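You operate a simulated robot arm through the tools that you are given. There is no shell and no other tool.

Carry out the task below with a simulated robot arm. There is one attempt and no reset: what you move stays moved.

## Task
Run the shaker for the card's time, then take the lid off.
Fine: clamp the lid, set the dial, start, wait till it stops, free the clamp; the lid goes on its mat.

The check looks at the end state, three seconds after you hand in, the way a careful person would. Anything else that was tipped, shoved, dropped, spilled or broken makes it a failure. Lids that push on must go on centred and level and be pressed home; caps that screw on are set level and turned clockwise until they are tight.

## Robot
A 7-joint arm with a two-finger parallel gripper, fixed in place. Base frame: the origin is at the foot of the arm, x ahead of it, y to its left, z up; the work surface is at about z = 86. Readings come in cm, degrees, newtons and seconds.
With the tool pointing down near the work surface it reaches from about 24 to 68 cm from the base axis. Its first joint turns from -66.0 to 66.0 degrees. Payload 2.4 kg.
Tool frame: the origin (TCP) lies between the finger pads and is the grasp point; the fingertips stand 3 cm ahead of it; z points along the fingers, y is the line along which they close. The gripper opens to 9.4 cm. The fingers are 2.8 cm wide and 1 cm thick; the gripper's body (5 by 9.6 cm) begins 5.5 cm behind the TCP.
Orientation is told as [roll, pitch, yaw] about the base's x, y, z axes, in that order, counted from this pose: with the fingers straight down and closing along the base's y, the tool's x points along the base's -x, its y along +y and its z along -z.

## Interface
- The arm moves only by the tool send_rows. Its argument "commands" is a list that holds one entry, the list of rows, each a list of 7 numbers: the opening, from 0 (shut) to 1 (fully open), then the shift along the tool's x, y, z in cm, then the turn, a rotation vector about the tool's x, y, z in degrees. In form: [[[hand, tx, ty, tz, ax, ay, az], ...]]. A call has 1 to 20 rows; each row shifts and turns the commanded pose from where the row before left it, along the tool's axes as they then stand. Each row takes 0.2 s and may step no farther than 5 cm and 8.6 degrees from the row before; otherwise, or with a gripper value out of range, the whole call is refused. A pose out of reach is approached as far as the arm can. The call stops where the force on the tool passes 90 N (or 10 N more than at its start, if that is more) or the arm is blocked; 0.2 s more then pass. Each finger travels about 15.3 cm/s and halts on what it meets, pressing with about 20 N; the grip force reading is that of the motor and also rises with nothing between the fingers. The clock runs only during rows and for 0.2 s after the last one: add rows that do not move to give the fingers time. It gives the time, the measured TCP pose, the force on the tool (base axes), the opening and the grip force at its end, in the units of the frame above (readings bear some noise), with the torque about the TCP (base axes, N m) and any sound that the robot's microphone picked up, and new pictures: "pictures" is both (left out), scene, wrist or none.
- Cameras (640 x 400 px; columns grow to the right, rows downward): "scene" is fixed at [4.66, 47.63, 145.1]; the picture's right is [-0.69, -0.73, 0.00], its down [-0.37, 0.35, -0.86] and it looks along [0.62, -0.59, -0.51] (base axes); focal length 218 px, centre (320, 200). "wrist" rides on the gripper at [7.6, 1.4, -10.3] in the tool frame; the picture's right is [-0.18, 0.98, 0.00], its down [-0.75, -0.14, -0.64] and it looks along [-0.63, -0.12, 0.77] (tool axes); focal length 243 px, centre (320, 200). There is no depth. A picture from a camera that has moved, and an enlarged one, comes with that camera's place and axes in the base frame and with its lens.
- enlarge(camera, box): a new picture of the part [left, top, right, bottom] of that camera's present view, enlarged. It takes no simulated time.
- job_done(): hands the job in; it is judged then, once.

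Places have to be worked out from the pictures, the camera data and where the tool is seen. Open the gripper and draw the arm clear of the work before you hand the job in, unless the task says otherwise.

The tools are called after ">>>" as a command line: name --argument value ..., lists and objects as JSON in quotes. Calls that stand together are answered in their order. send_rows: Moves the arm, as the interface text tells. Its arguments: {"type":"object","properties":{"commands":{"type":"array","items":{"type":"array","items":{"type":"array","items":{"type":"number"}}}},"pictures":{"type":"string","enum":["both","scene","wrist","none"]}},"required":["commands"]} The other tools are called the same way: enlarge (camera, box) takes an enlarged picture of a part of a camera's view; job_done () hands the job in.

At the start:

```text
time_s: 0.0
eef_pos: [31.84, -0.26, 131.68]
orientation: [0.0, 0.1, 0.1]
contact_force: [-0.2, -0.1, 0.2]
ft_torque: [0.01, -0.01, 0.0]
gripper_width: 9.41
gripper_force: 0.0
```

scene: 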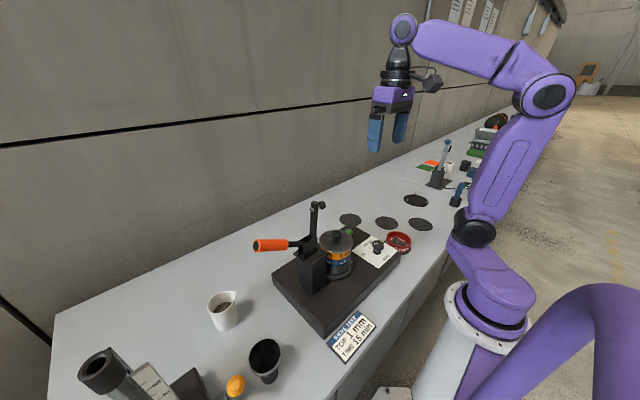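
wrist: 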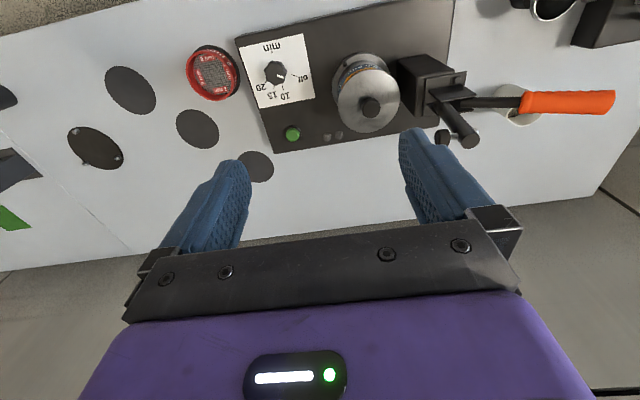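

I start by looking closely at the card, the dial and the clamp before moving anything.

>>> enlarge --camera "scene" --box '[240, 190, 450, 370]'

>>> enlarge --camera "wrist" --box '[220, 0, 640, 180]'

>>> enlarge --camera "wrist" --box '[230, 20, 330, 150]'

>>> enlarge --camera "scene" --box '[310, 300, 390, 370]'

>>> enlarge --camera "wrist" --box '[0, 20, 290, 220]'

```text
2.22 times, centred on (345, 280) of scene
camera zoom: at [4.66, 47.63, 145.1], right [-0.69, -0.73, 0.0], down [-0.37, 0.35, -0.86], along [0.62, -0.59, -0.51], focal length 485 px, centre (264, 22)
```

zoom: 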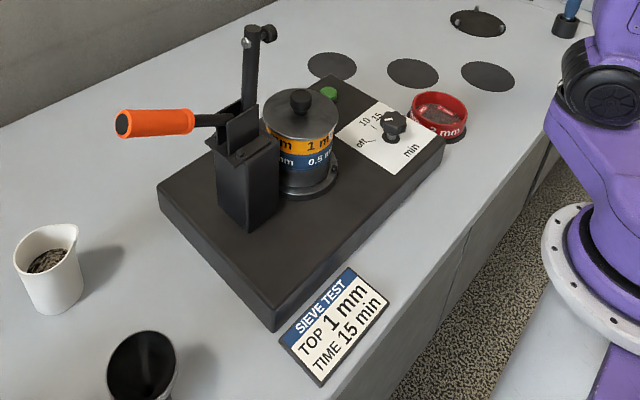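

```text
1.52 times, centred on (430, 90) of wrist
camera zoom: at [24.14, 1.15, 141.68], right [0.18, 0.98, 0.0], down [0.75, -0.14, 0.64], along [0.63, -0.12, -0.77], focal length 370 px, centre (152, 368)
```

zoom: 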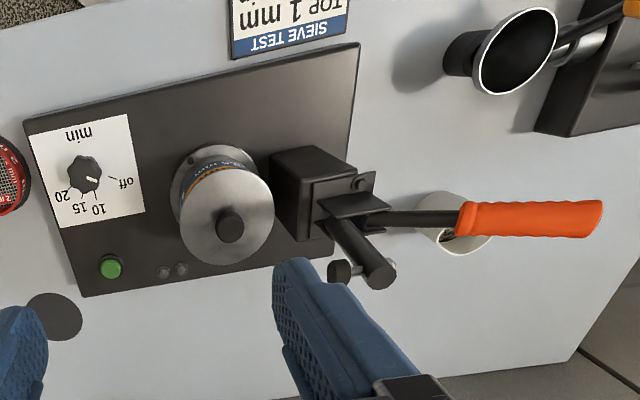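

```text
3.08 times, centred on (280, 85) of wrist
camera zoom: at [24.14, 1.15, 141.68], right [0.18, 0.98, 0.0], down [0.75, -0.14, 0.64], along [0.63, -0.12, -0.77], focal length 746 px, centre (443, 554)
```

zoom: 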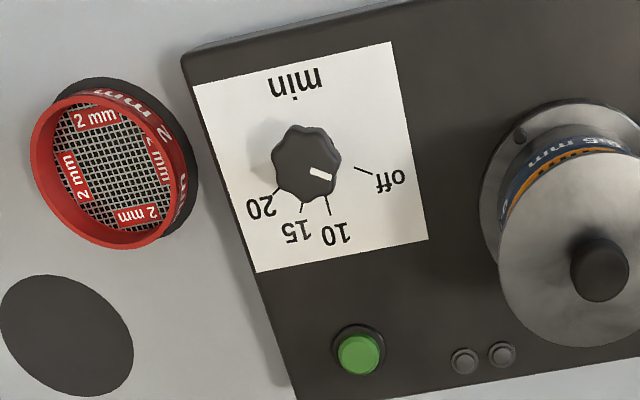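

```text
5.71 times, centred on (350, 335) of scene
camera zoom: at [4.66, 47.63, 145.1], right [-0.69, -0.73, 0.0], down [-0.37, 0.35, -0.86], along [0.62, -0.59, -0.51], focal length 1247 px, centre (149, -571)
```

zoom: 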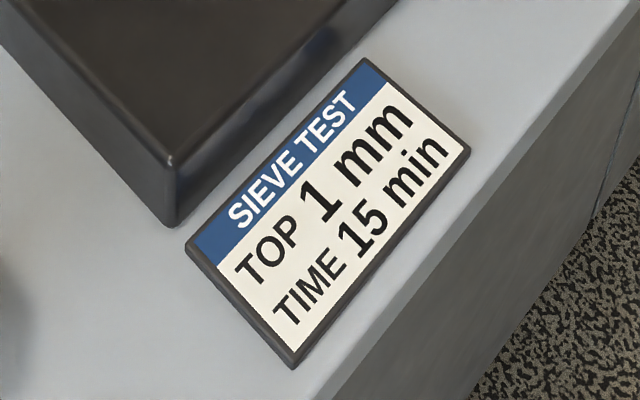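

```text
2.00 times, centred on (145, 120) of wrist
camera zoom: at [24.14, 1.15, 141.68], right [0.18, 0.98, 0.0], down [0.75, -0.14, 0.64], along [0.63, -0.12, -0.77], focal length 485 px, centre (670, 360)
```

zoom: 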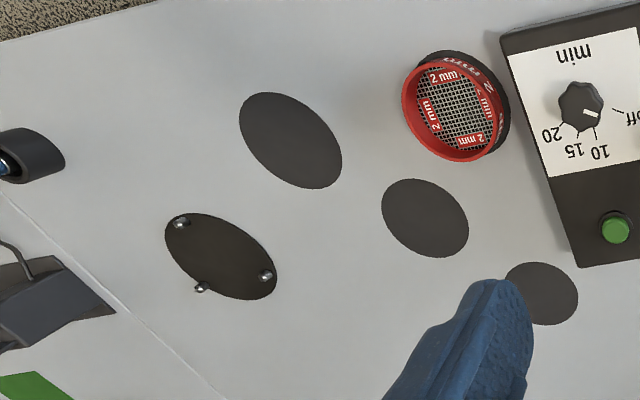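

The card asks for 15 min with the 1 mm sieve on top, and the stack already has the orange 1 mm sieve on top. The dial seems to be at "off", and the clamp is open with its bar upright. I'll move the hand sideways over the mats, staying high, to see which one is the lid's.

>>> send_rows --commands '[[[1, 0, -4, 1.5, 0, 0, 0], [1, 0, -4, 1.5, 0, 0, 0], [1, 0, -4, 1.5, 0, 0, 0], [1, 0, -4, 1.5, 0, 0, 0], [1, 0, -4, 1.5, 0, 0, 0], [1, 0, -4, 1.5, 0, 0, 0], [1, 0, 0, 0, 0, 0, 0]]]'

```text
time_s: 1.6
eef_pos: [31.77, -24.42, 122.44]
orientation: [0.1, -0.1, 0.0]
contact_force: [-0.8, 0.2, -0.8]
ft_torque: [0.0, -0.02, 0.0]
gripper_width: 9.41
gripper_force: 0.0
camera wrist: at [24.15, -23.07, 132.59], right [0.18, 0.98, 0.0], down [0.75, -0.14, 0.64], along [0.63, -0.12, -0.77], focal length 243 px, centre (320, 200)
```

scene: 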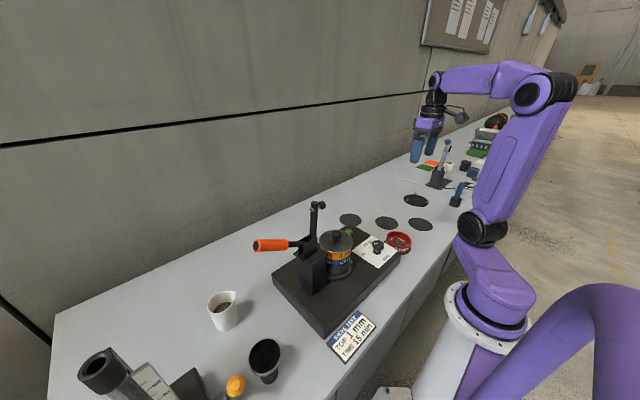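
wrist: 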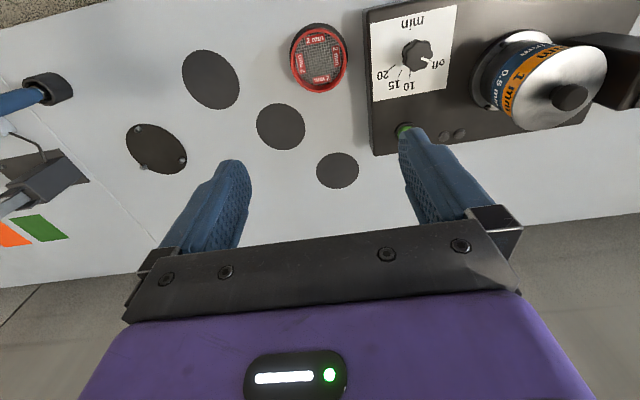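

>>> enlarge --camera "wrist" --box '[100, 10, 380, 210]'

>>> enlarge --camera "wrist" --box '[360, 0, 640, 160]'

>>> enlarge --camera "scene" --box '[320, 180, 480, 280]'

```text
2.00 times, centred on (240, 110) of wrist
camera zoom: at [24.15, -23.07, 132.59], right [0.18, 0.98, 0.0], down [0.75, -0.14, 0.64], along [0.63, -0.12, -0.77], focal length 485 px, centre (480, 380)
```

zoom: 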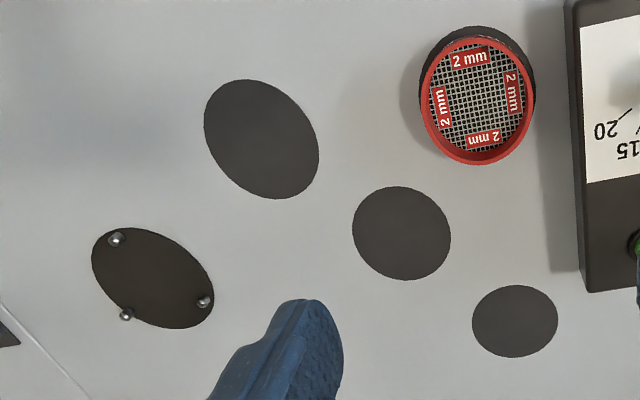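

```text
2.29 times, centred on (500, 80) of wrist
camera zoom: at [24.15, -23.07, 132.59], right [0.18, 0.98, 0.0], down [0.75, -0.14, 0.64], along [0.63, -0.12, -0.77], focal length 555 px, centre (-91, 474)
```

zoom: 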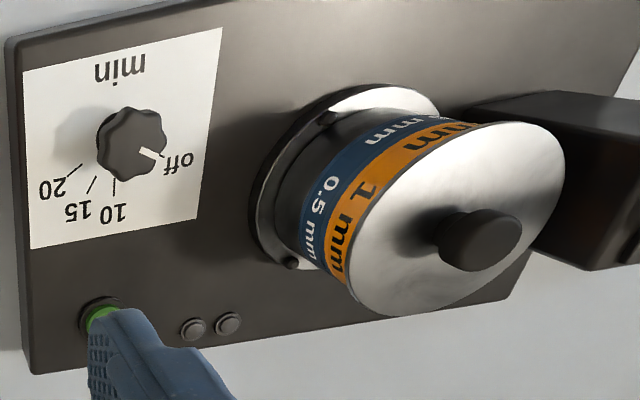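

```text
4.00 times, centred on (400, 230) of scene
camera zoom: at [4.66, 47.63, 145.1], right [-0.69, -0.73, 0.0], down [-0.37, 0.35, -0.86], along [0.62, -0.59, -0.51], focal length 873 px, centre (0, 80)
```

zoom: 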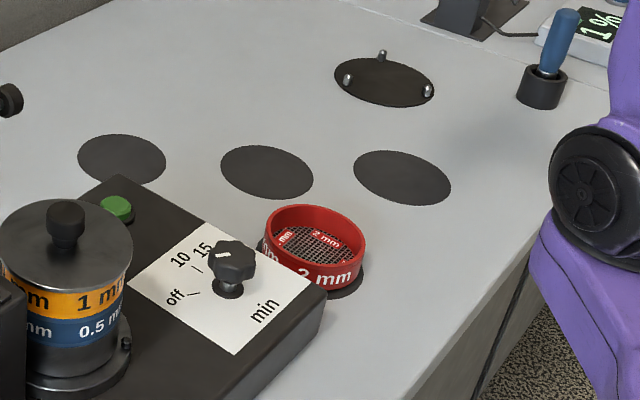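

Triangulating the mats from both wrist views and the scene view gives a table height of about z = 81, not the stated 86, so I'll be careful near the surface. I'll go lower over the three plain mats to look for anything that tells them apart.

>>> send_rows --commands '[[[1, 0, -3, 4, 0, 0, 0], [1, 0, -3, 4, 0, 0, 0], [1, 0, -3, 4, 0, 0, 0], [1, 0, -2, 4, 0, 0, 0], [1, 0, 0, 0, 0, 0, 0]]]'

```text
time_s: 2.8
eef_pos: [31.69, -35.32, 106.38]
orientation: [0.1, 0.0, -0.1]
contact_force: [-0.4, 0.1, 0.0]
ft_torque: [0.04, 0.01, -0.01]
gripper_width: 9.39
gripper_force: 0.1
camera wrist: at [24.07, -33.93, 116.52], right [0.18, 0.98, 0.0], down [0.75, -0.14, 0.64], along [0.63, -0.12, -0.77], focal length 243 px, centre (320, 200)
```

scene: 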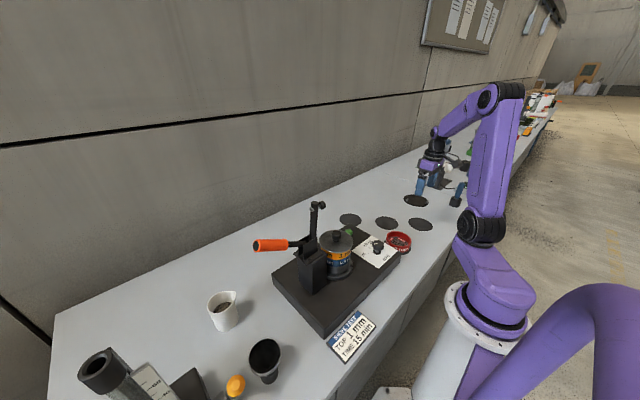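
wrist: 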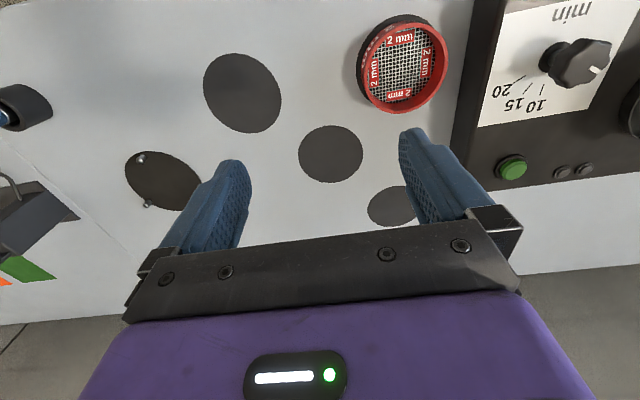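

>>> enlarge --camera "wrist" --box '[100, 0, 480, 240]'

>>> enlarge --camera "wrist" --box '[190, 30, 420, 190]'

>>> enlarge --camera "wrist" --box '[0, 60, 220, 220]'

>>> enlarge --camera "wrist" --box '[440, 0, 640, 200]'

```text
1.67 times, centred on (290, 120) of wrist
camera zoom: at [24.07, -33.93, 116.52], right [0.18, 0.98, 0.0], down [0.75, -0.14, 0.64], along [0.63, -0.12, -0.77], focal length 404 px, centre (370, 333)
```

zoom: 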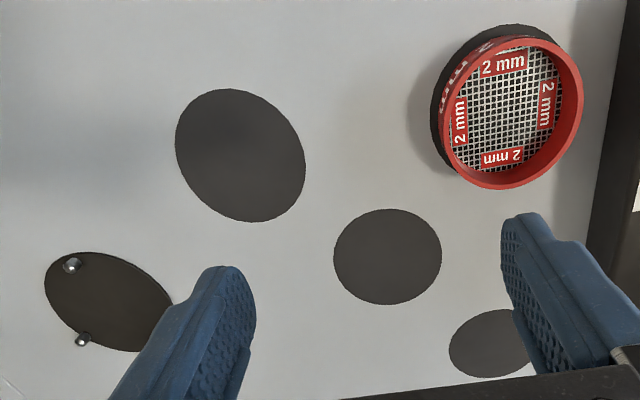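

```text
2.50 times, centred on (305, 110) of wrist
camera zoom: at [24.07, -33.93, 116.52], right [0.18, 0.98, 0.0], down [0.75, -0.14, 0.64], along [0.63, -0.12, -0.77], focal length 606 px, centre (358, 425)
```

zoom: 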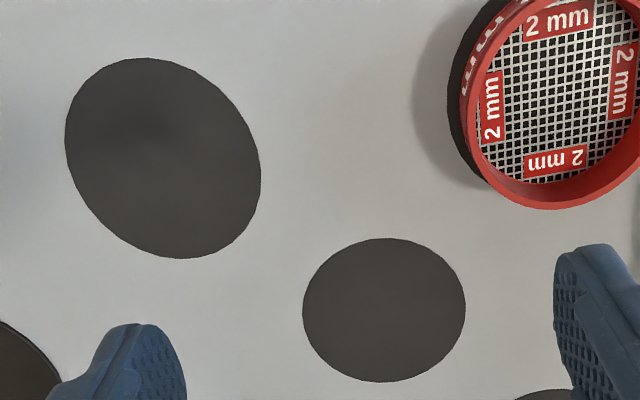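

```text
2.50 times, centred on (110, 140) of wrist
camera zoom: at [24.07, -33.93, 116.52], right [0.18, 0.98, 0.0], down [0.75, -0.14, 0.64], along [0.63, -0.12, -0.77], focal length 606 px, centre (845, 350)
```

zoom: 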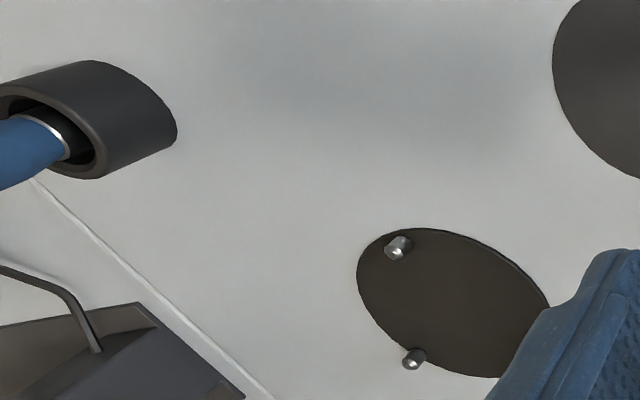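

```text
2.00 times, centred on (540, 100) of wrist
camera zoom: at [24.07, -33.93, 116.52], right [0.18, 0.98, 0.0], down [0.75, -0.14, 0.64], along [0.63, -0.12, -0.77], focal length 485 px, centre (-120, 400)
```

zoom: 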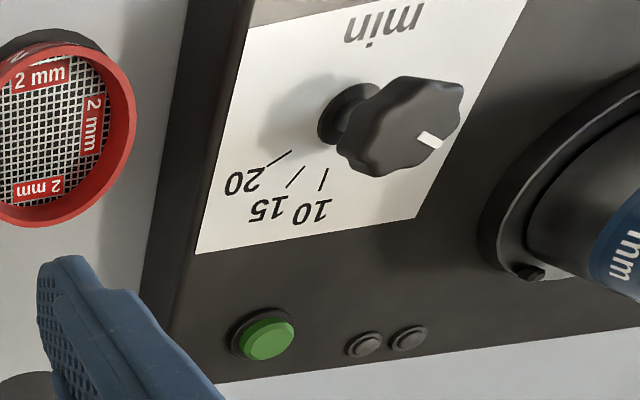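

The three plain mats look identical and about 10.9 cm across, the red 2 mm sieve has its own place, and the studded disc is out of reach. I'll check the wall notices and the far end of the table for any hint about which mat is the lid's.

>>> enlarge --camera "scene" --box '[400, 0, 560, 80]'

>>> enlarge --camera "scene" --box '[330, 195, 440, 260]'

>>> enlarge --camera "scene" --box '[290, 200, 360, 300]'

>>> enlarge --camera "scene" --box '[60, 280, 300, 400]'

>>> enlarge --camera "wrist" --box '[350, 170, 440, 240]'

```text
4.00 times, centred on (480, 40) of scene
camera zoom: at [4.66, 47.63, 145.1], right [-0.69, -0.73, 0.0], down [-0.37, 0.35, -0.86], along [0.62, -0.59, -0.51], focal length 873 px, centre (-320, 840)
```

zoom: 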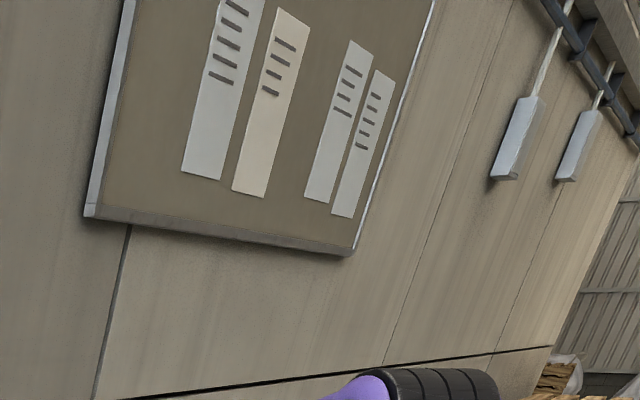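

```text
5.82 times, centred on (385, 228) of scene
camera zoom: at [4.66, 47.63, 145.1], right [-0.69, -0.73, 0.0], down [-0.37, 0.35, -0.86], along [0.62, -0.59, -0.51], focal length 1270 px, centre (-58, 40)
```

zoom: 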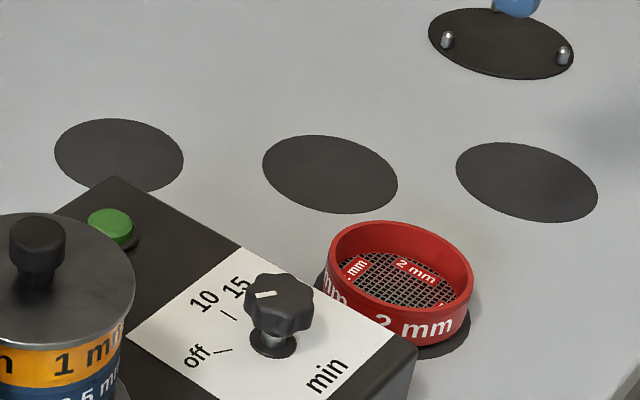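

```text
4.00 times, centred on (325, 250) of scene
camera zoom: at [4.66, 47.63, 145.1], right [-0.69, -0.73, 0.0], down [-0.37, 0.35, -0.86], along [0.62, -0.59, -0.51], focal length 873 px, centre (300, 0)
```

zoom: 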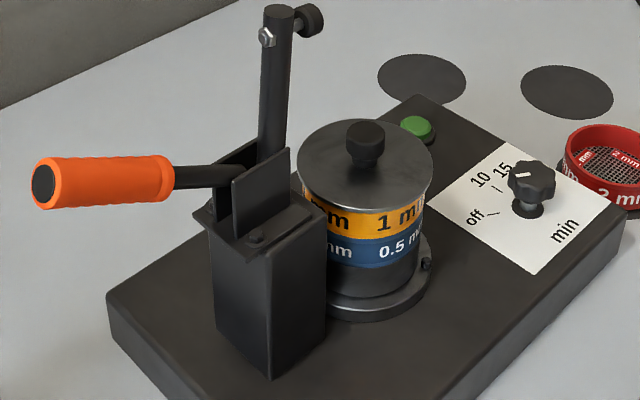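

```text
2.67 times, centred on (180, 340) of scene
camera zoom: at [4.66, 47.63, 145.1], right [-0.69, -0.73, 0.0], down [-0.37, 0.35, -0.86], along [0.62, -0.59, -0.51], focal length 582 px, centre (693, -173)
```

zoom: 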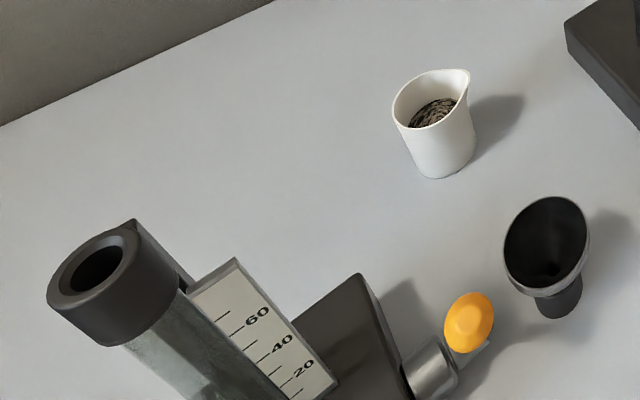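

```text
5.71 times, centred on (395, 205) of wrist
camera zoom: at [24.07, -33.93, 116.52], right [0.18, 0.98, 0.0], down [0.75, -0.14, 0.64], along [0.63, -0.12, -0.77], focal length 1386 px, centre (-109, 171)
```

zoom: 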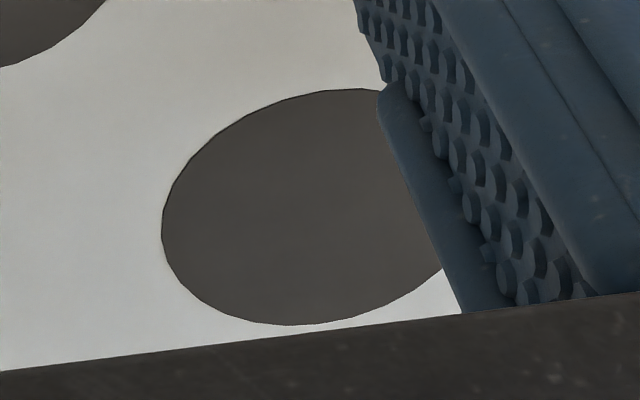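

The scene zoom shows the red sieve also sits on a dark mat, so there are four mats for the three sieves and the lid. I'll zoom in hard on each mat to look for faint markings.

>>> enlarge --camera "wrist" --box '[195, 48, 290, 138]'

>>> enlarge --camera "wrist" --box '[290, 118, 370, 190]'

>>> enlarge --camera "scene" --box '[336, 208, 366, 230]'

>>> enlarge --camera "scene" --box '[370, 212, 440, 234]'

>>> enlarge --camera "scene" --box '[318, 222, 358, 250]'

```text
4.44 times, centred on (242, 93) of wrist
camera zoom: at [24.07, -33.93, 116.52], right [0.18, 0.98, 0.0], down [0.75, -0.14, 0.64], along [0.63, -0.12, -0.77], focal length 1078 px, centre (664, 676)
```

zoom: 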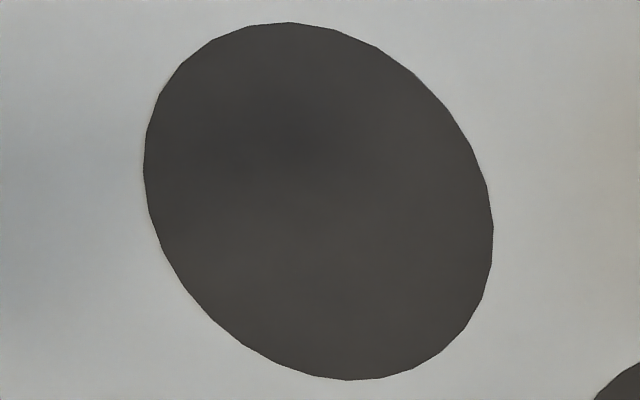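

```text
5.56 times, centred on (330, 154) of wrist
camera zoom: at [24.07, -33.93, 116.52], right [0.18, 0.98, 0.0], down [0.75, -0.14, 0.64], along [0.63, -0.12, -0.77], focal length 1348 px, centre (264, 456)
```

zoom: 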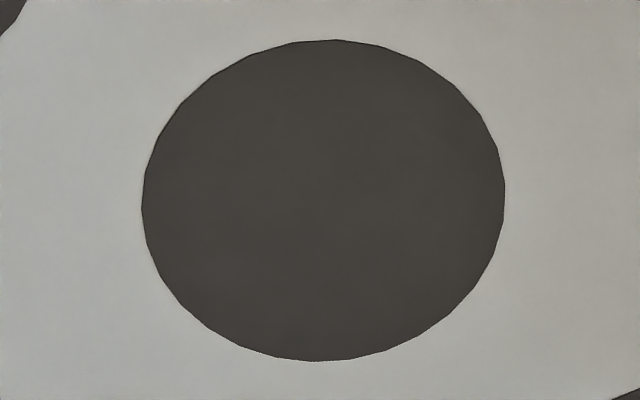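

```text
16.00 times, centred on (351, 219) of scene
camera zoom: at [4.66, 47.63, 145.1], right [-0.69, -0.73, 0.0], down [-0.37, 0.35, -0.86], along [0.62, -0.59, -0.51], focal length 3492 px, centre (-176, -104)
```

zoom: 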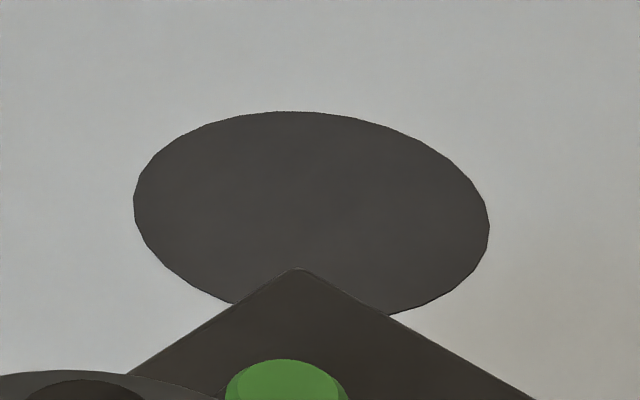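

```text
9.14 times, centred on (405, 223) of scene
camera zoom: at [4.66, 47.63, 145.1], right [-0.69, -0.73, 0.0], down [-0.37, 0.35, -0.86], along [0.62, -0.59, -0.51], focal length 1996 px, centre (-457, -10)
```

zoom: 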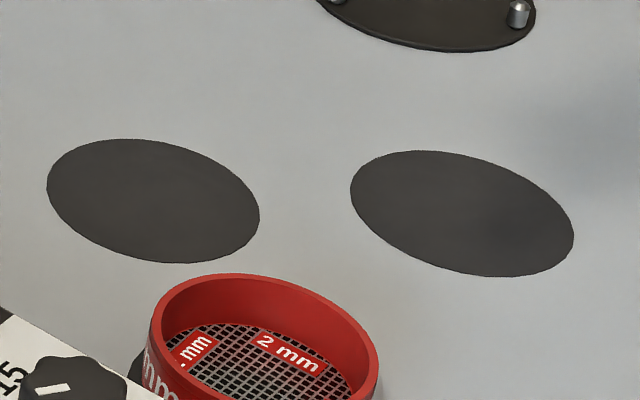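

```text
14.29 times, centred on (338, 236) of scene
camera zoom: at [4.66, 47.63, 145.1], right [-0.69, -0.73, 0.0], down [-0.37, 0.35, -0.86], along [0.62, -0.59, -0.51], focal length 3118 px, centre (63, -314)
```

zoom: 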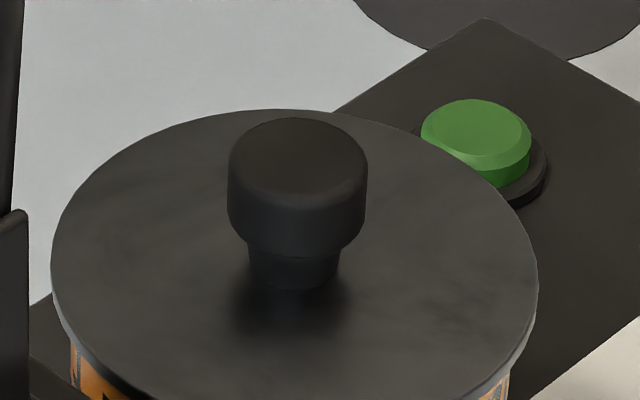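

No markings on any mat, so all three free ones look equivalent. From triangulation I put the dial centre at about (33.8, -9.2), with off at +62°, 10 at -3°, 15 at -30° and 20 at -62°. The lid knob is near (39.8, 7, 100) and the orange handle runs from (39.6, 25.5, 108.5) to (39.5, 33.6, 112.5). Next I go up and across for a closer look at the clamp.

>>> send_rows --commands '[[[1, 0, 1, -4.7, 0, 0, 0], [1, 0, 1, -4.7, 0, 0, 0], [1, 0, 1, -4.7, 0, 0, 0], [1, 0, 1, -4.7, 0, 0, 0], [1, 0, 4.8, 0, 0, 0, 0], [1, 0, 4.8, 0, 0, 0, 0], [1, 0, 4.8, 0, 0, 0, 0], [1, 0, 4.8, 0, 0, 0, 0], [1, 0, 4.8, 0, 0, 0, 0], [1, 0, 4.8, 0, 0, 0, 0], [1, 0, 4.8, 0, 0, 0, 0], [1, 0, 4.8, 0, 0, 0, 0], [1, 0, 4.8, 0, 0, 0, 0], [1, 0, 4.8, 0, 0, 0, 0], [1, 0, 2, 0, 0, 0, 0], [1, 0, 0, 0, 0, 0, 0]]]'

```text
time_s: 6.2
eef_pos: [31.73, 18.86, 125.39]
orientation: [0.0, 0.0, 0.0]
contact_force: [0.7, 0.3, 0.1]
ft_torque: [-0.01, 0.02, 0.0]
gripper_width: 9.43
gripper_force: 0.1
camera wrist: at [24.12, 20.3, 135.47], right [0.18, 0.98, 0.0], down [0.75, -0.14, 0.64], along [0.63, -0.12, -0.77], focal length 243 px, centre (320, 200)
```

scene: 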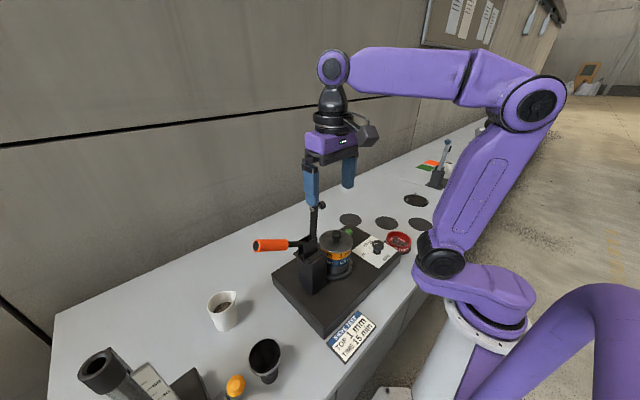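
wrist: 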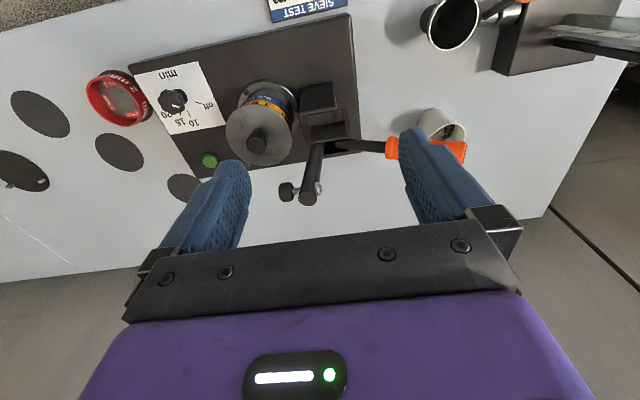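

>>> enlarge --camera "wrist" --box '[220, 70, 480, 220]'

>>> enlarge --camera "scene" --box '[245, 190, 365, 300]'

```text
2.46 times, centred on (350, 145) of wrist
camera zoom: at [24.12, 20.3, 135.47], right [0.18, 0.98, 0.0], down [0.75, -0.14, 0.64], along [0.63, -0.12, -0.77], focal length 597 px, centre (246, 335)
```

zoom: 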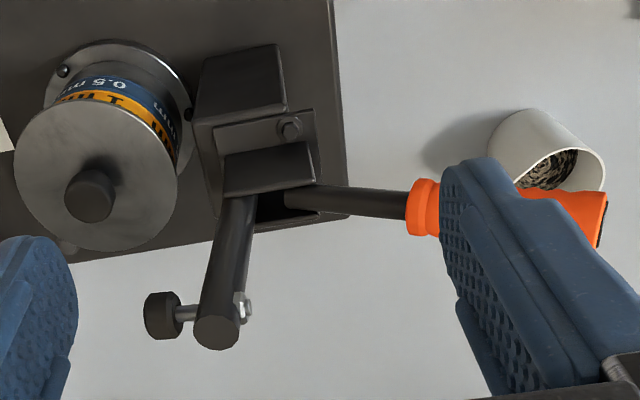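

```text
3.64 times, centred on (305, 245) of scene
camera zoom: at [4.66, 47.63, 145.1], right [-0.69, -0.73, 0.0], down [-0.37, 0.35, -0.86], along [0.62, -0.59, -0.51], focal length 794 px, centre (374, 36)
```

zoom: 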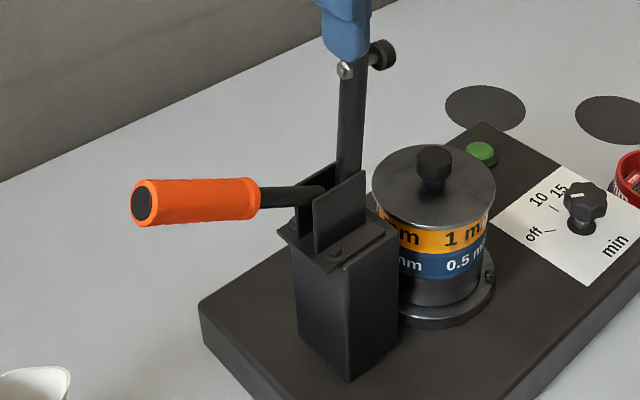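

The clamp hinge is near (40, 18, 103.8). The bar stands at about 99° and the handle at about 28° above +y. I'll hover above the handle and turn the hand -90° in yaw so the fingers close along x and the camera looks back at the clamp.

>>> send_rows --commands '[[[1, -2.63, 3.84, 0.1, 0, 0, 0], [1, -2.63, 3.84, 0.1, 0, 0, 0], [1, -2.63, 3.84, 0.1, 0, 0, 0], [1, 0, 0, 0, 0, 0, 8.2], [1, 0, 0, 0, 0, 0, 8.2], [1, 0, 0, 0, 0, 0, 8.2], [1, 0, 0, 0, 0, 0, 8.2], [1, 0, 0, 0, 0, 0, 8.2], [1, 0, 0, 0, 0, 0, 8.2], [1, 0, 0, 0, 0, 0, 8.2], [1, 0, 0, 0, 0, 0, 8.2], [1, 0, 0, 0, 0, 0, 8.2], [1, 0, 0, 0, 0, 0, 8.2], [1, 0, 0, 0, 0, 0, 8.0], [1, 0, 0, 0, 0, 0, 0]]]'

```text
time_s: 9.4
eef_pos: [39.7, 30.36, 125.09]
orientation: [0.0, 0.0, -90.1]
contact_force: [-0.6, -0.4, 0.4]
ft_torque: [0.01, 0.02, 0.01]
gripper_width: 9.38
gripper_force: 0.0
camera wrist: at [41.11, 37.85, 135.18], right [0.98, -0.19, 0.0], down [-0.14, -0.75, 0.64], along [-0.12, -0.63, -0.77], focal length 243 px, centre (320, 200)
```

scene: 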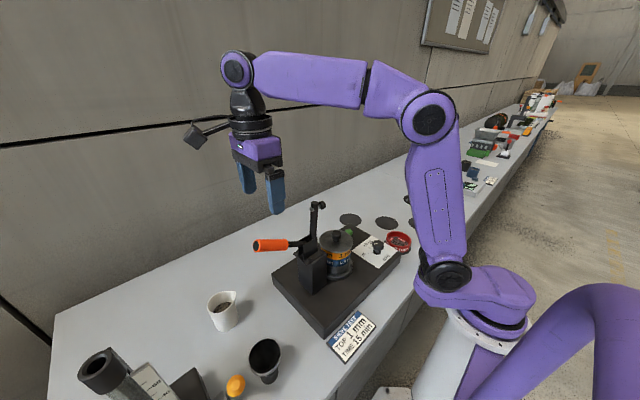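
wrist: 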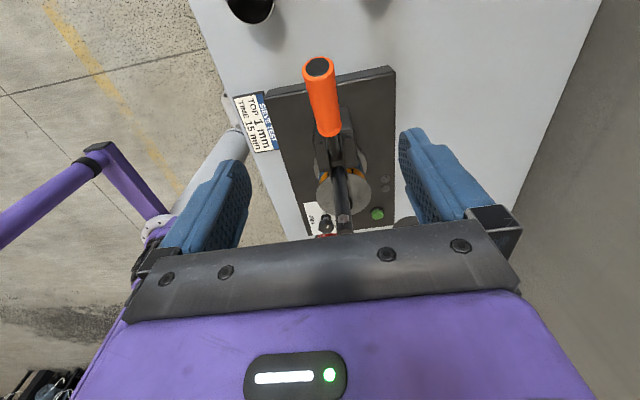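

The hand reached the new yaw, and the handle axis lies at x ≈ 40, with its end cap near y = 33.5. I'll descend to straddle the grip at (40, 30.4, 110.5), still open, and check.

>>> send_rows --commands '[[[1, 0, 0.1, 3.7, 0, 0, 0], [1, 0, 0.1, 3.7, 0, 0, 0], [1, 0, 0.1, 3.7, 0, 0, 0], [1, 0, 0, 3.5, 0, 0, 0], [1, 0, 0, 0, 0, 0, 0]]]'

```text
time_s: 10.6
eef_pos: [39.95, 30.25, 110.51]
orientation: [0.0, 0.0, -90.0]
contact_force: [1.1, -0.5, 0.5]
ft_torque: [-0.04, 0.02, -0.02]
gripper_width: 9.38
gripper_force: 0.1
camera wrist: at [41.47, 37.84, 120.49], right [0.98, -0.18, 0.0], down [-0.14, -0.75, 0.64], along [-0.12, -0.63, -0.77], focal length 243 px, centre (320, 200)
```

scene: 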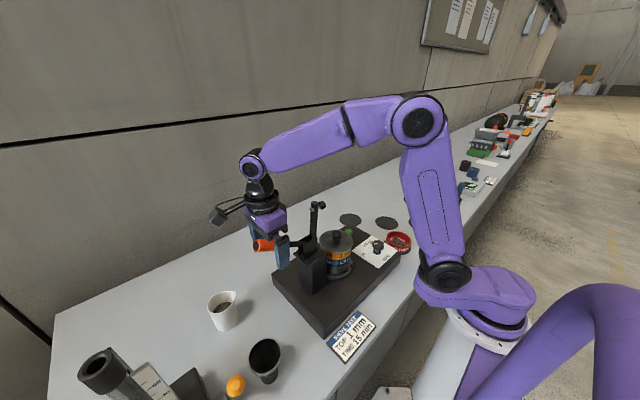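
wrist: 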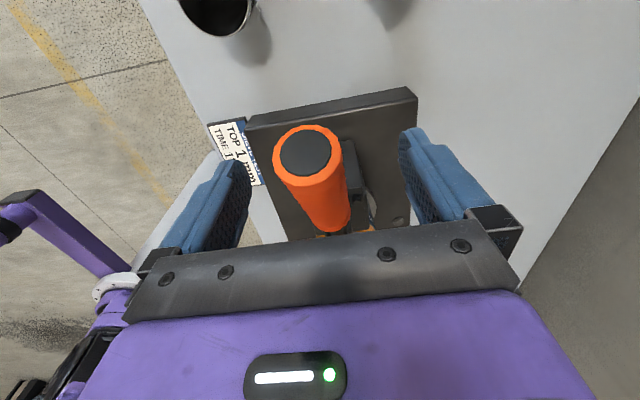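

The handle sits between the fingers, so I close on it.

>>> send_rows --commands '[[[0, 0, 0, 0, 0, 0, 0], [0, 0, 0, 0, 0, 0, 0], [0, 0, 0, 0, 0, 0, 0]]]' --pictures "wrist"

```text
time_s: 11.4
eef_pos: [39.91, 30.19, 110.28]
orientation: [0.1, 0.0, -89.9]
contact_force: [0.4, 0.7, -2.3]
ft_torque: [0.06, -0.01, 0.04]
gripper_width: 3.08
gripper_force: 44.8
camera wrist: at [41.47, 37.84, 120.51], right [0.98, -0.18, 0.0], down [-0.14, -0.75, 0.64], along [-0.12, -0.63, -0.77], focal length 243 px, centre (320, 200)
```

wrist: 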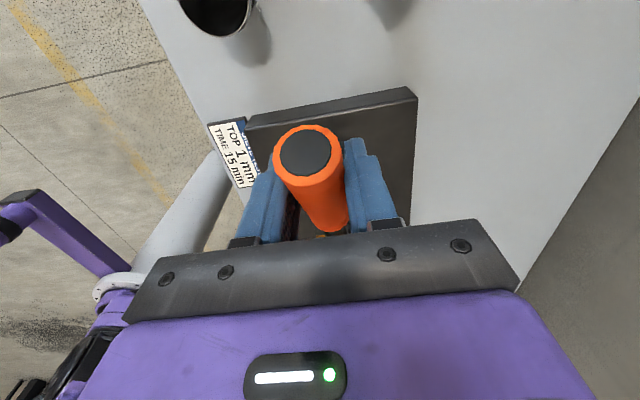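

The grip on the handle is firm at 3.08 cm. I swing it up along the arc about the hinge in small steps, watching the forces.

>>> send_rows --commands '[[[0, -0.61, 0, -1.04, 0, 0, 0], [0, -0.7, 0, -0.98, 0, 0, 0], [0, -0.78, 0, -0.92, 0, 0, 0], [0, -0.86, 0, -0.84, 0, 0, 0], [0, 0, 0, 0, 0, 0, 0]]]'

```text
time_s: 12.6
eef_pos: [39.99, 27.08, 114.23]
orientation: [-0.1, -0.1, -90.1]
contact_force: [8.5, -6.0, -21.3]
ft_torque: [0.78, 0.09, -0.15]
gripper_width: 3.07
gripper_force: 45.3
camera wrist: at [41.49, 34.75, 124.24], right [0.98, -0.19, 0.0], down [-0.14, -0.75, 0.64], along [-0.12, -0.63, -0.77], focal length 243 px, centre (320, 200)
```

scene: 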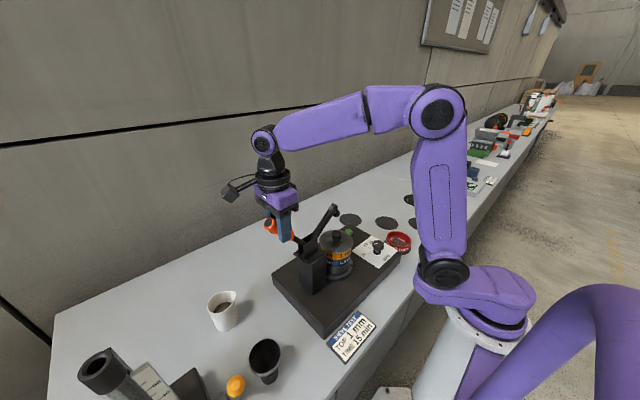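
wrist: 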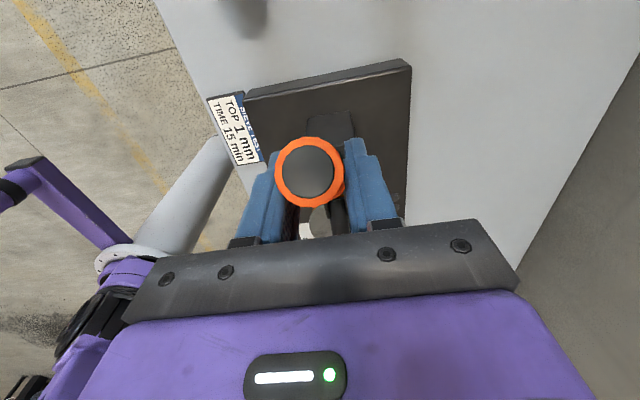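

The handle has come up about 20° and the bar is swinging down toward the lid, with about 21 N of resistance. I continue along the arc.

>>> send_rows --commands '[[[0, -0.94, 0, -0.75, 0, 0, 0], [0, -1.01, 0, -0.66, 0, 0, 0], [0, -1.06, 0, -0.58, 0, 0, 0], [0, -1.1, 0, -0.48, 0, 0, 0], [0, 0, 0, 0, 0, 0, 0]]]'

>>> enlarge --camera "scene" --box '[245, 170, 385, 300]'

```text
time_s: 13.8
eef_pos: [40.13, 23.11, 116.56]
orientation: [-0.2, -0.1, -90.0]
contact_force: [15.3, -2.5, -40.1]
ft_torque: [0.69, 0.11, -0.04]
gripper_width: 3.07
gripper_force: 44.7
camera wrist: at [41.5, 30.78, 126.66], right [0.98, -0.18, 0.0], down [-0.14, -0.75, 0.64], along [-0.12, -0.63, -0.77], focal length 243 px, centre (320, 200)
```

scene: 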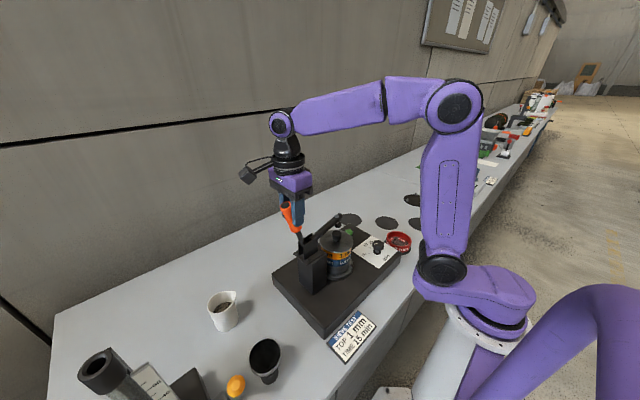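
wrist: 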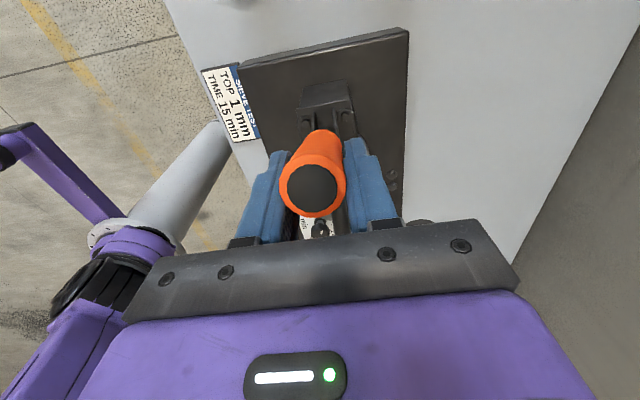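

```text
3.08 times, centred on (315, 235) of scene
camera zoom: at [4.77, 47.65, 145.09], right [-0.69, -0.73, 0.0], down [-0.37, 0.35, -0.86], along [0.62, -0.59, -0.51], focal length 672 px, centre (335, 92)
```

zoom: 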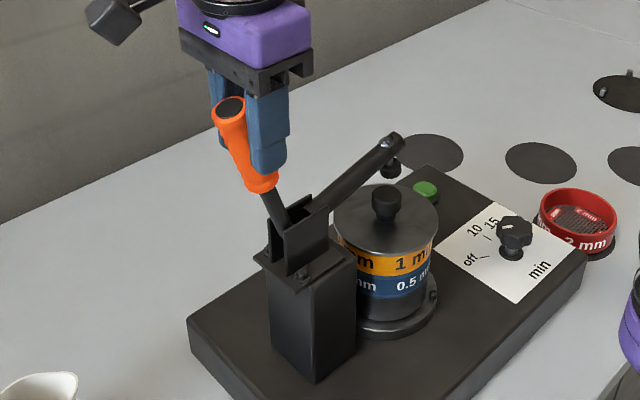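

The bar has come down to about 162° while the handle turned less, so the handle has its own hinge. Re-fitting gives it at about (y 21.2, z 106.3) with radius 9.9, which explains the 40 N radial pull. I continue on this tighter arc.

>>> send_rows --commands '[[[0, -0.5, 0.1, 0.25, 0, 0, 0], [0, -0.55, 0.1, 0.15, 0, 0, 0], [0, -0.5, 0, 0, 0, 0, 0], [0, -0.5, 0, 0.02, 0, 0, 0], [0, 0, 0, 0, 0, 0, 0]]]'

>>> enlarge --camera "scene" --box '[245, 170, 385, 300]'

```text
time_s: 15.0
eef_pos: [40.07, 21.34, 116.84]
orientation: [0.7, 0.8, -89.9]
contact_force: [-18.5, 18.7, 65.0]
ft_torque: [1.46, -0.05, -0.11]
gripper_width: 3.1
gripper_force: 44.6
camera wrist: at [41.36, 28.92, 127.1], right [0.98, -0.18, 0.01], down [-0.15, -0.76, 0.63], along [-0.11, -0.62, -0.78], focal length 243 px, centre (320, 200)
```

scene: 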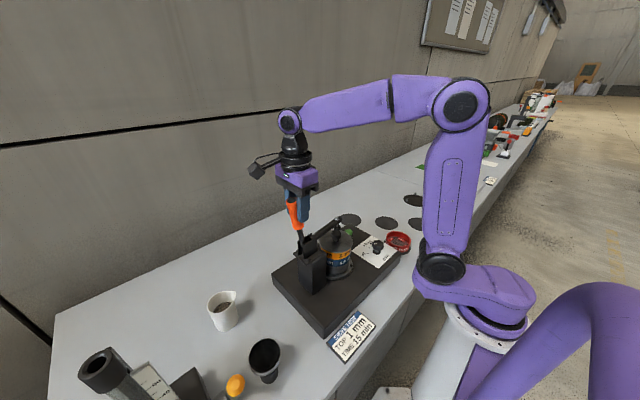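
wrist: 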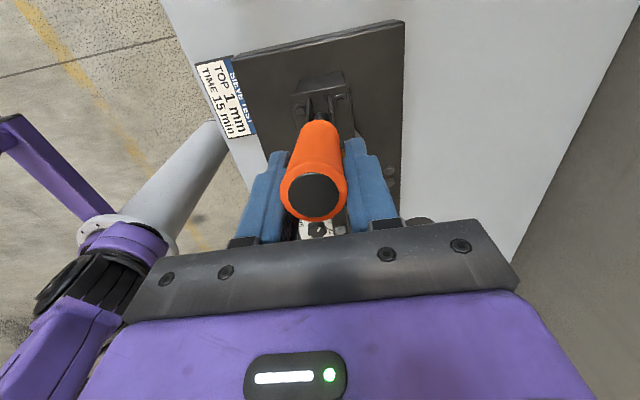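

```text
3.08 times, centred on (315, 235) of scene
camera zoom: at [4.51, 47.64, 145.1], right [-0.69, -0.73, 0.0], down [-0.37, 0.35, -0.86], along [0.62, -0.59, -0.51], focal length 672 px, centre (335, 92)
```

zoom: 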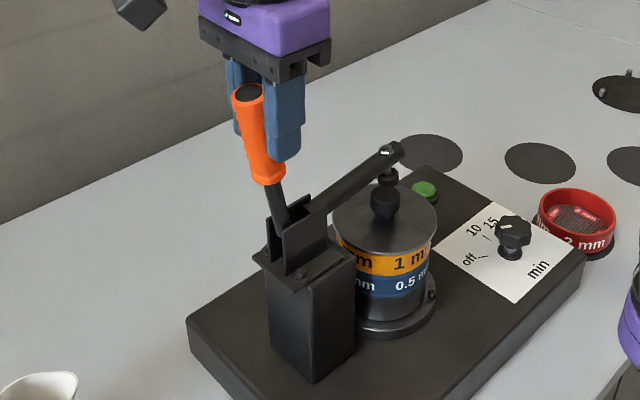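

Now the tool is pushed up with 65 N, so that arc was too tight. A fit of all four points gives the hinge at (17.5, 103.1) with R ≈ 14.5. I'll ease the radial load by moving up 0.8 cm, then go on gently.

>>> send_rows --commands '[[[0, -0.05, 0, -0.4, 0, 0, 0], [0, -0.05, 0, -0.4, 0, 0, 0], [0, 0, 0, 0, 0, 0, 0]]]' --pictures "none"

```text
time_s: 15.8
eef_pos: [40.08, 21.01, 116.92]
orientation: [-0.5, -0.1, -90.2]
contact_force: [-13.3, 8.4, -4.3]
ft_torque: [0.99, -0.38, 0.22]
gripper_width: 3.08
gripper_force: 44.9
```

The radial load is nearly gone. I continue pushing the handle toward vertical.

>>> send_rows --commands '[[[0, -0.52, -0.05, -0.14, 0, 0, 0], [0, -0.52, -0.05, -0.12, 0, 0, 0], [0, -0.5, 0, -0.08, 0, 0, 0], [0, -0.5, 0, -0.06, 0, 0, 0], [0, 0, 0, 0, 0, 0, 0]]]'

>>> enlarge --camera "scene" --box '[245, 170, 385, 300]'

```text
time_s: 17.0
eef_pos: [39.91, 18.92, 117.17]
orientation: [-0.6, -0.3, -90.2]
contact_force: [0.0, 2.8, -49.9]
ft_torque: [-0.12, -1.15, 0.22]
gripper_width: 3.1
gripper_force: 44.8
camera wrist: at [41.55, 26.57, 127.25], right [0.98, -0.18, -0.01], down [-0.14, -0.75, 0.65], along [-0.13, -0.64, -0.76], focal length 243 px, centre (320, 200)
```

scene: 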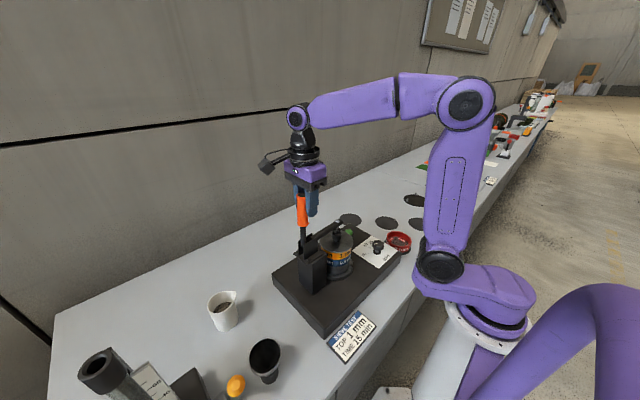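
wrist: 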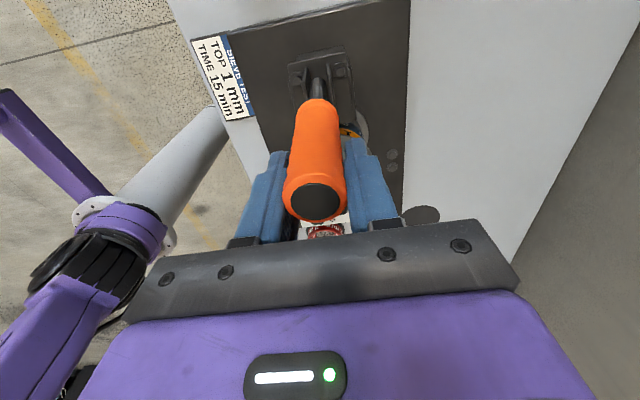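

```text
3.08 times, centred on (315, 235) of scene
camera zoom: at [4.72, 47.67, 145.08], right [-0.69, -0.73, 0.0], down [-0.37, 0.35, -0.86], along [0.62, -0.59, -0.51], focal length 672 px, centre (335, 92)
```

zoom: 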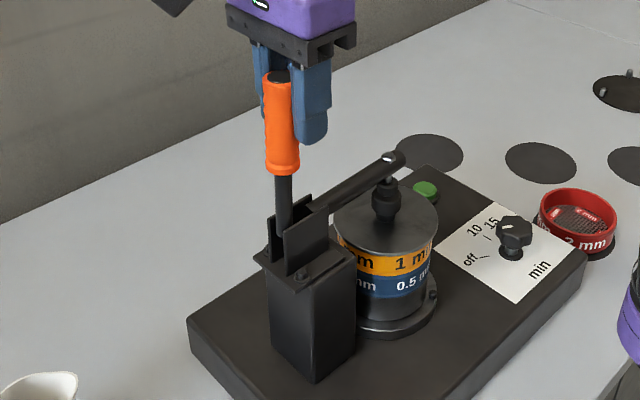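

The bar's spindle looks about to touch the lid knob and the handle is near vertical, but the handle has slid toward the edge of my pads (axis at y ≈ 20.2, TCP at 18.9). I'll zoom in before re-gripping.

>>> enlarge --camera "scene" --box '[295, 210, 355, 255]'

>>> enlarge --camera "wrist" --box '[240, 20, 440, 240]'

>>> enlarge --camera "scene" --box '[280, 150, 340, 260]'

```text
8.89 times, centred on (325, 232) of scene
camera zoom: at [4.72, 47.67, 145.08], right [-0.69, -0.73, 0.0], down [-0.37, 0.35, -0.86], along [0.62, -0.59, -0.51], focal length 1940 px, centre (276, -89)
```

zoom: 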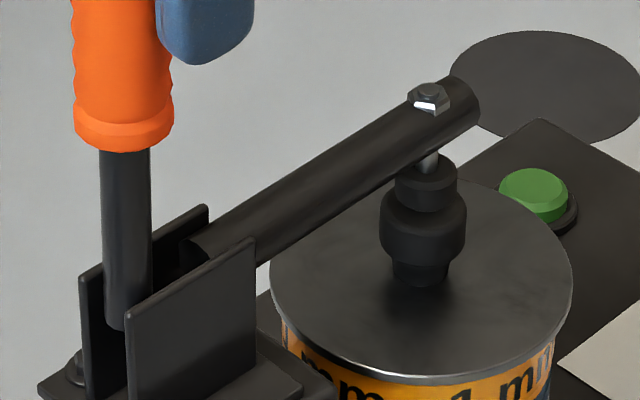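

```text
1.82 times, centred on (340, 130) of wrist
camera zoom: at [41.55, 26.57, 127.25], right [0.98, -0.18, -0.01], down [-0.14, -0.75, 0.65], along [-0.13, -0.64, -0.76], focal length 441 px, centre (284, 327)
```

zoom: 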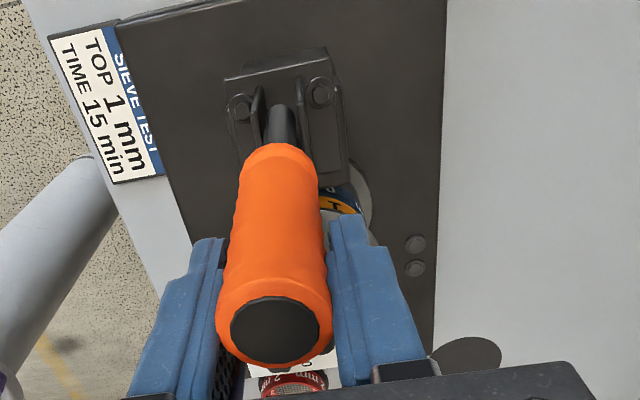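

```text
3.64 times, centred on (310, 205) of scene
camera zoom: at [4.72, 47.67, 145.08], right [-0.69, -0.73, 0.0], down [-0.37, 0.35, -0.86], along [0.62, -0.59, -0.51], focal length 794 px, centre (356, 182)
```

zoom: 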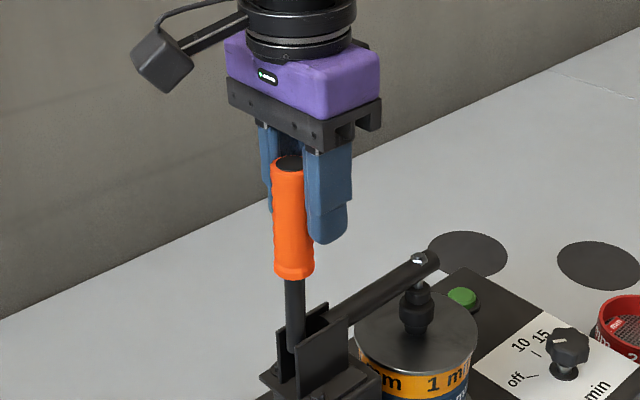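

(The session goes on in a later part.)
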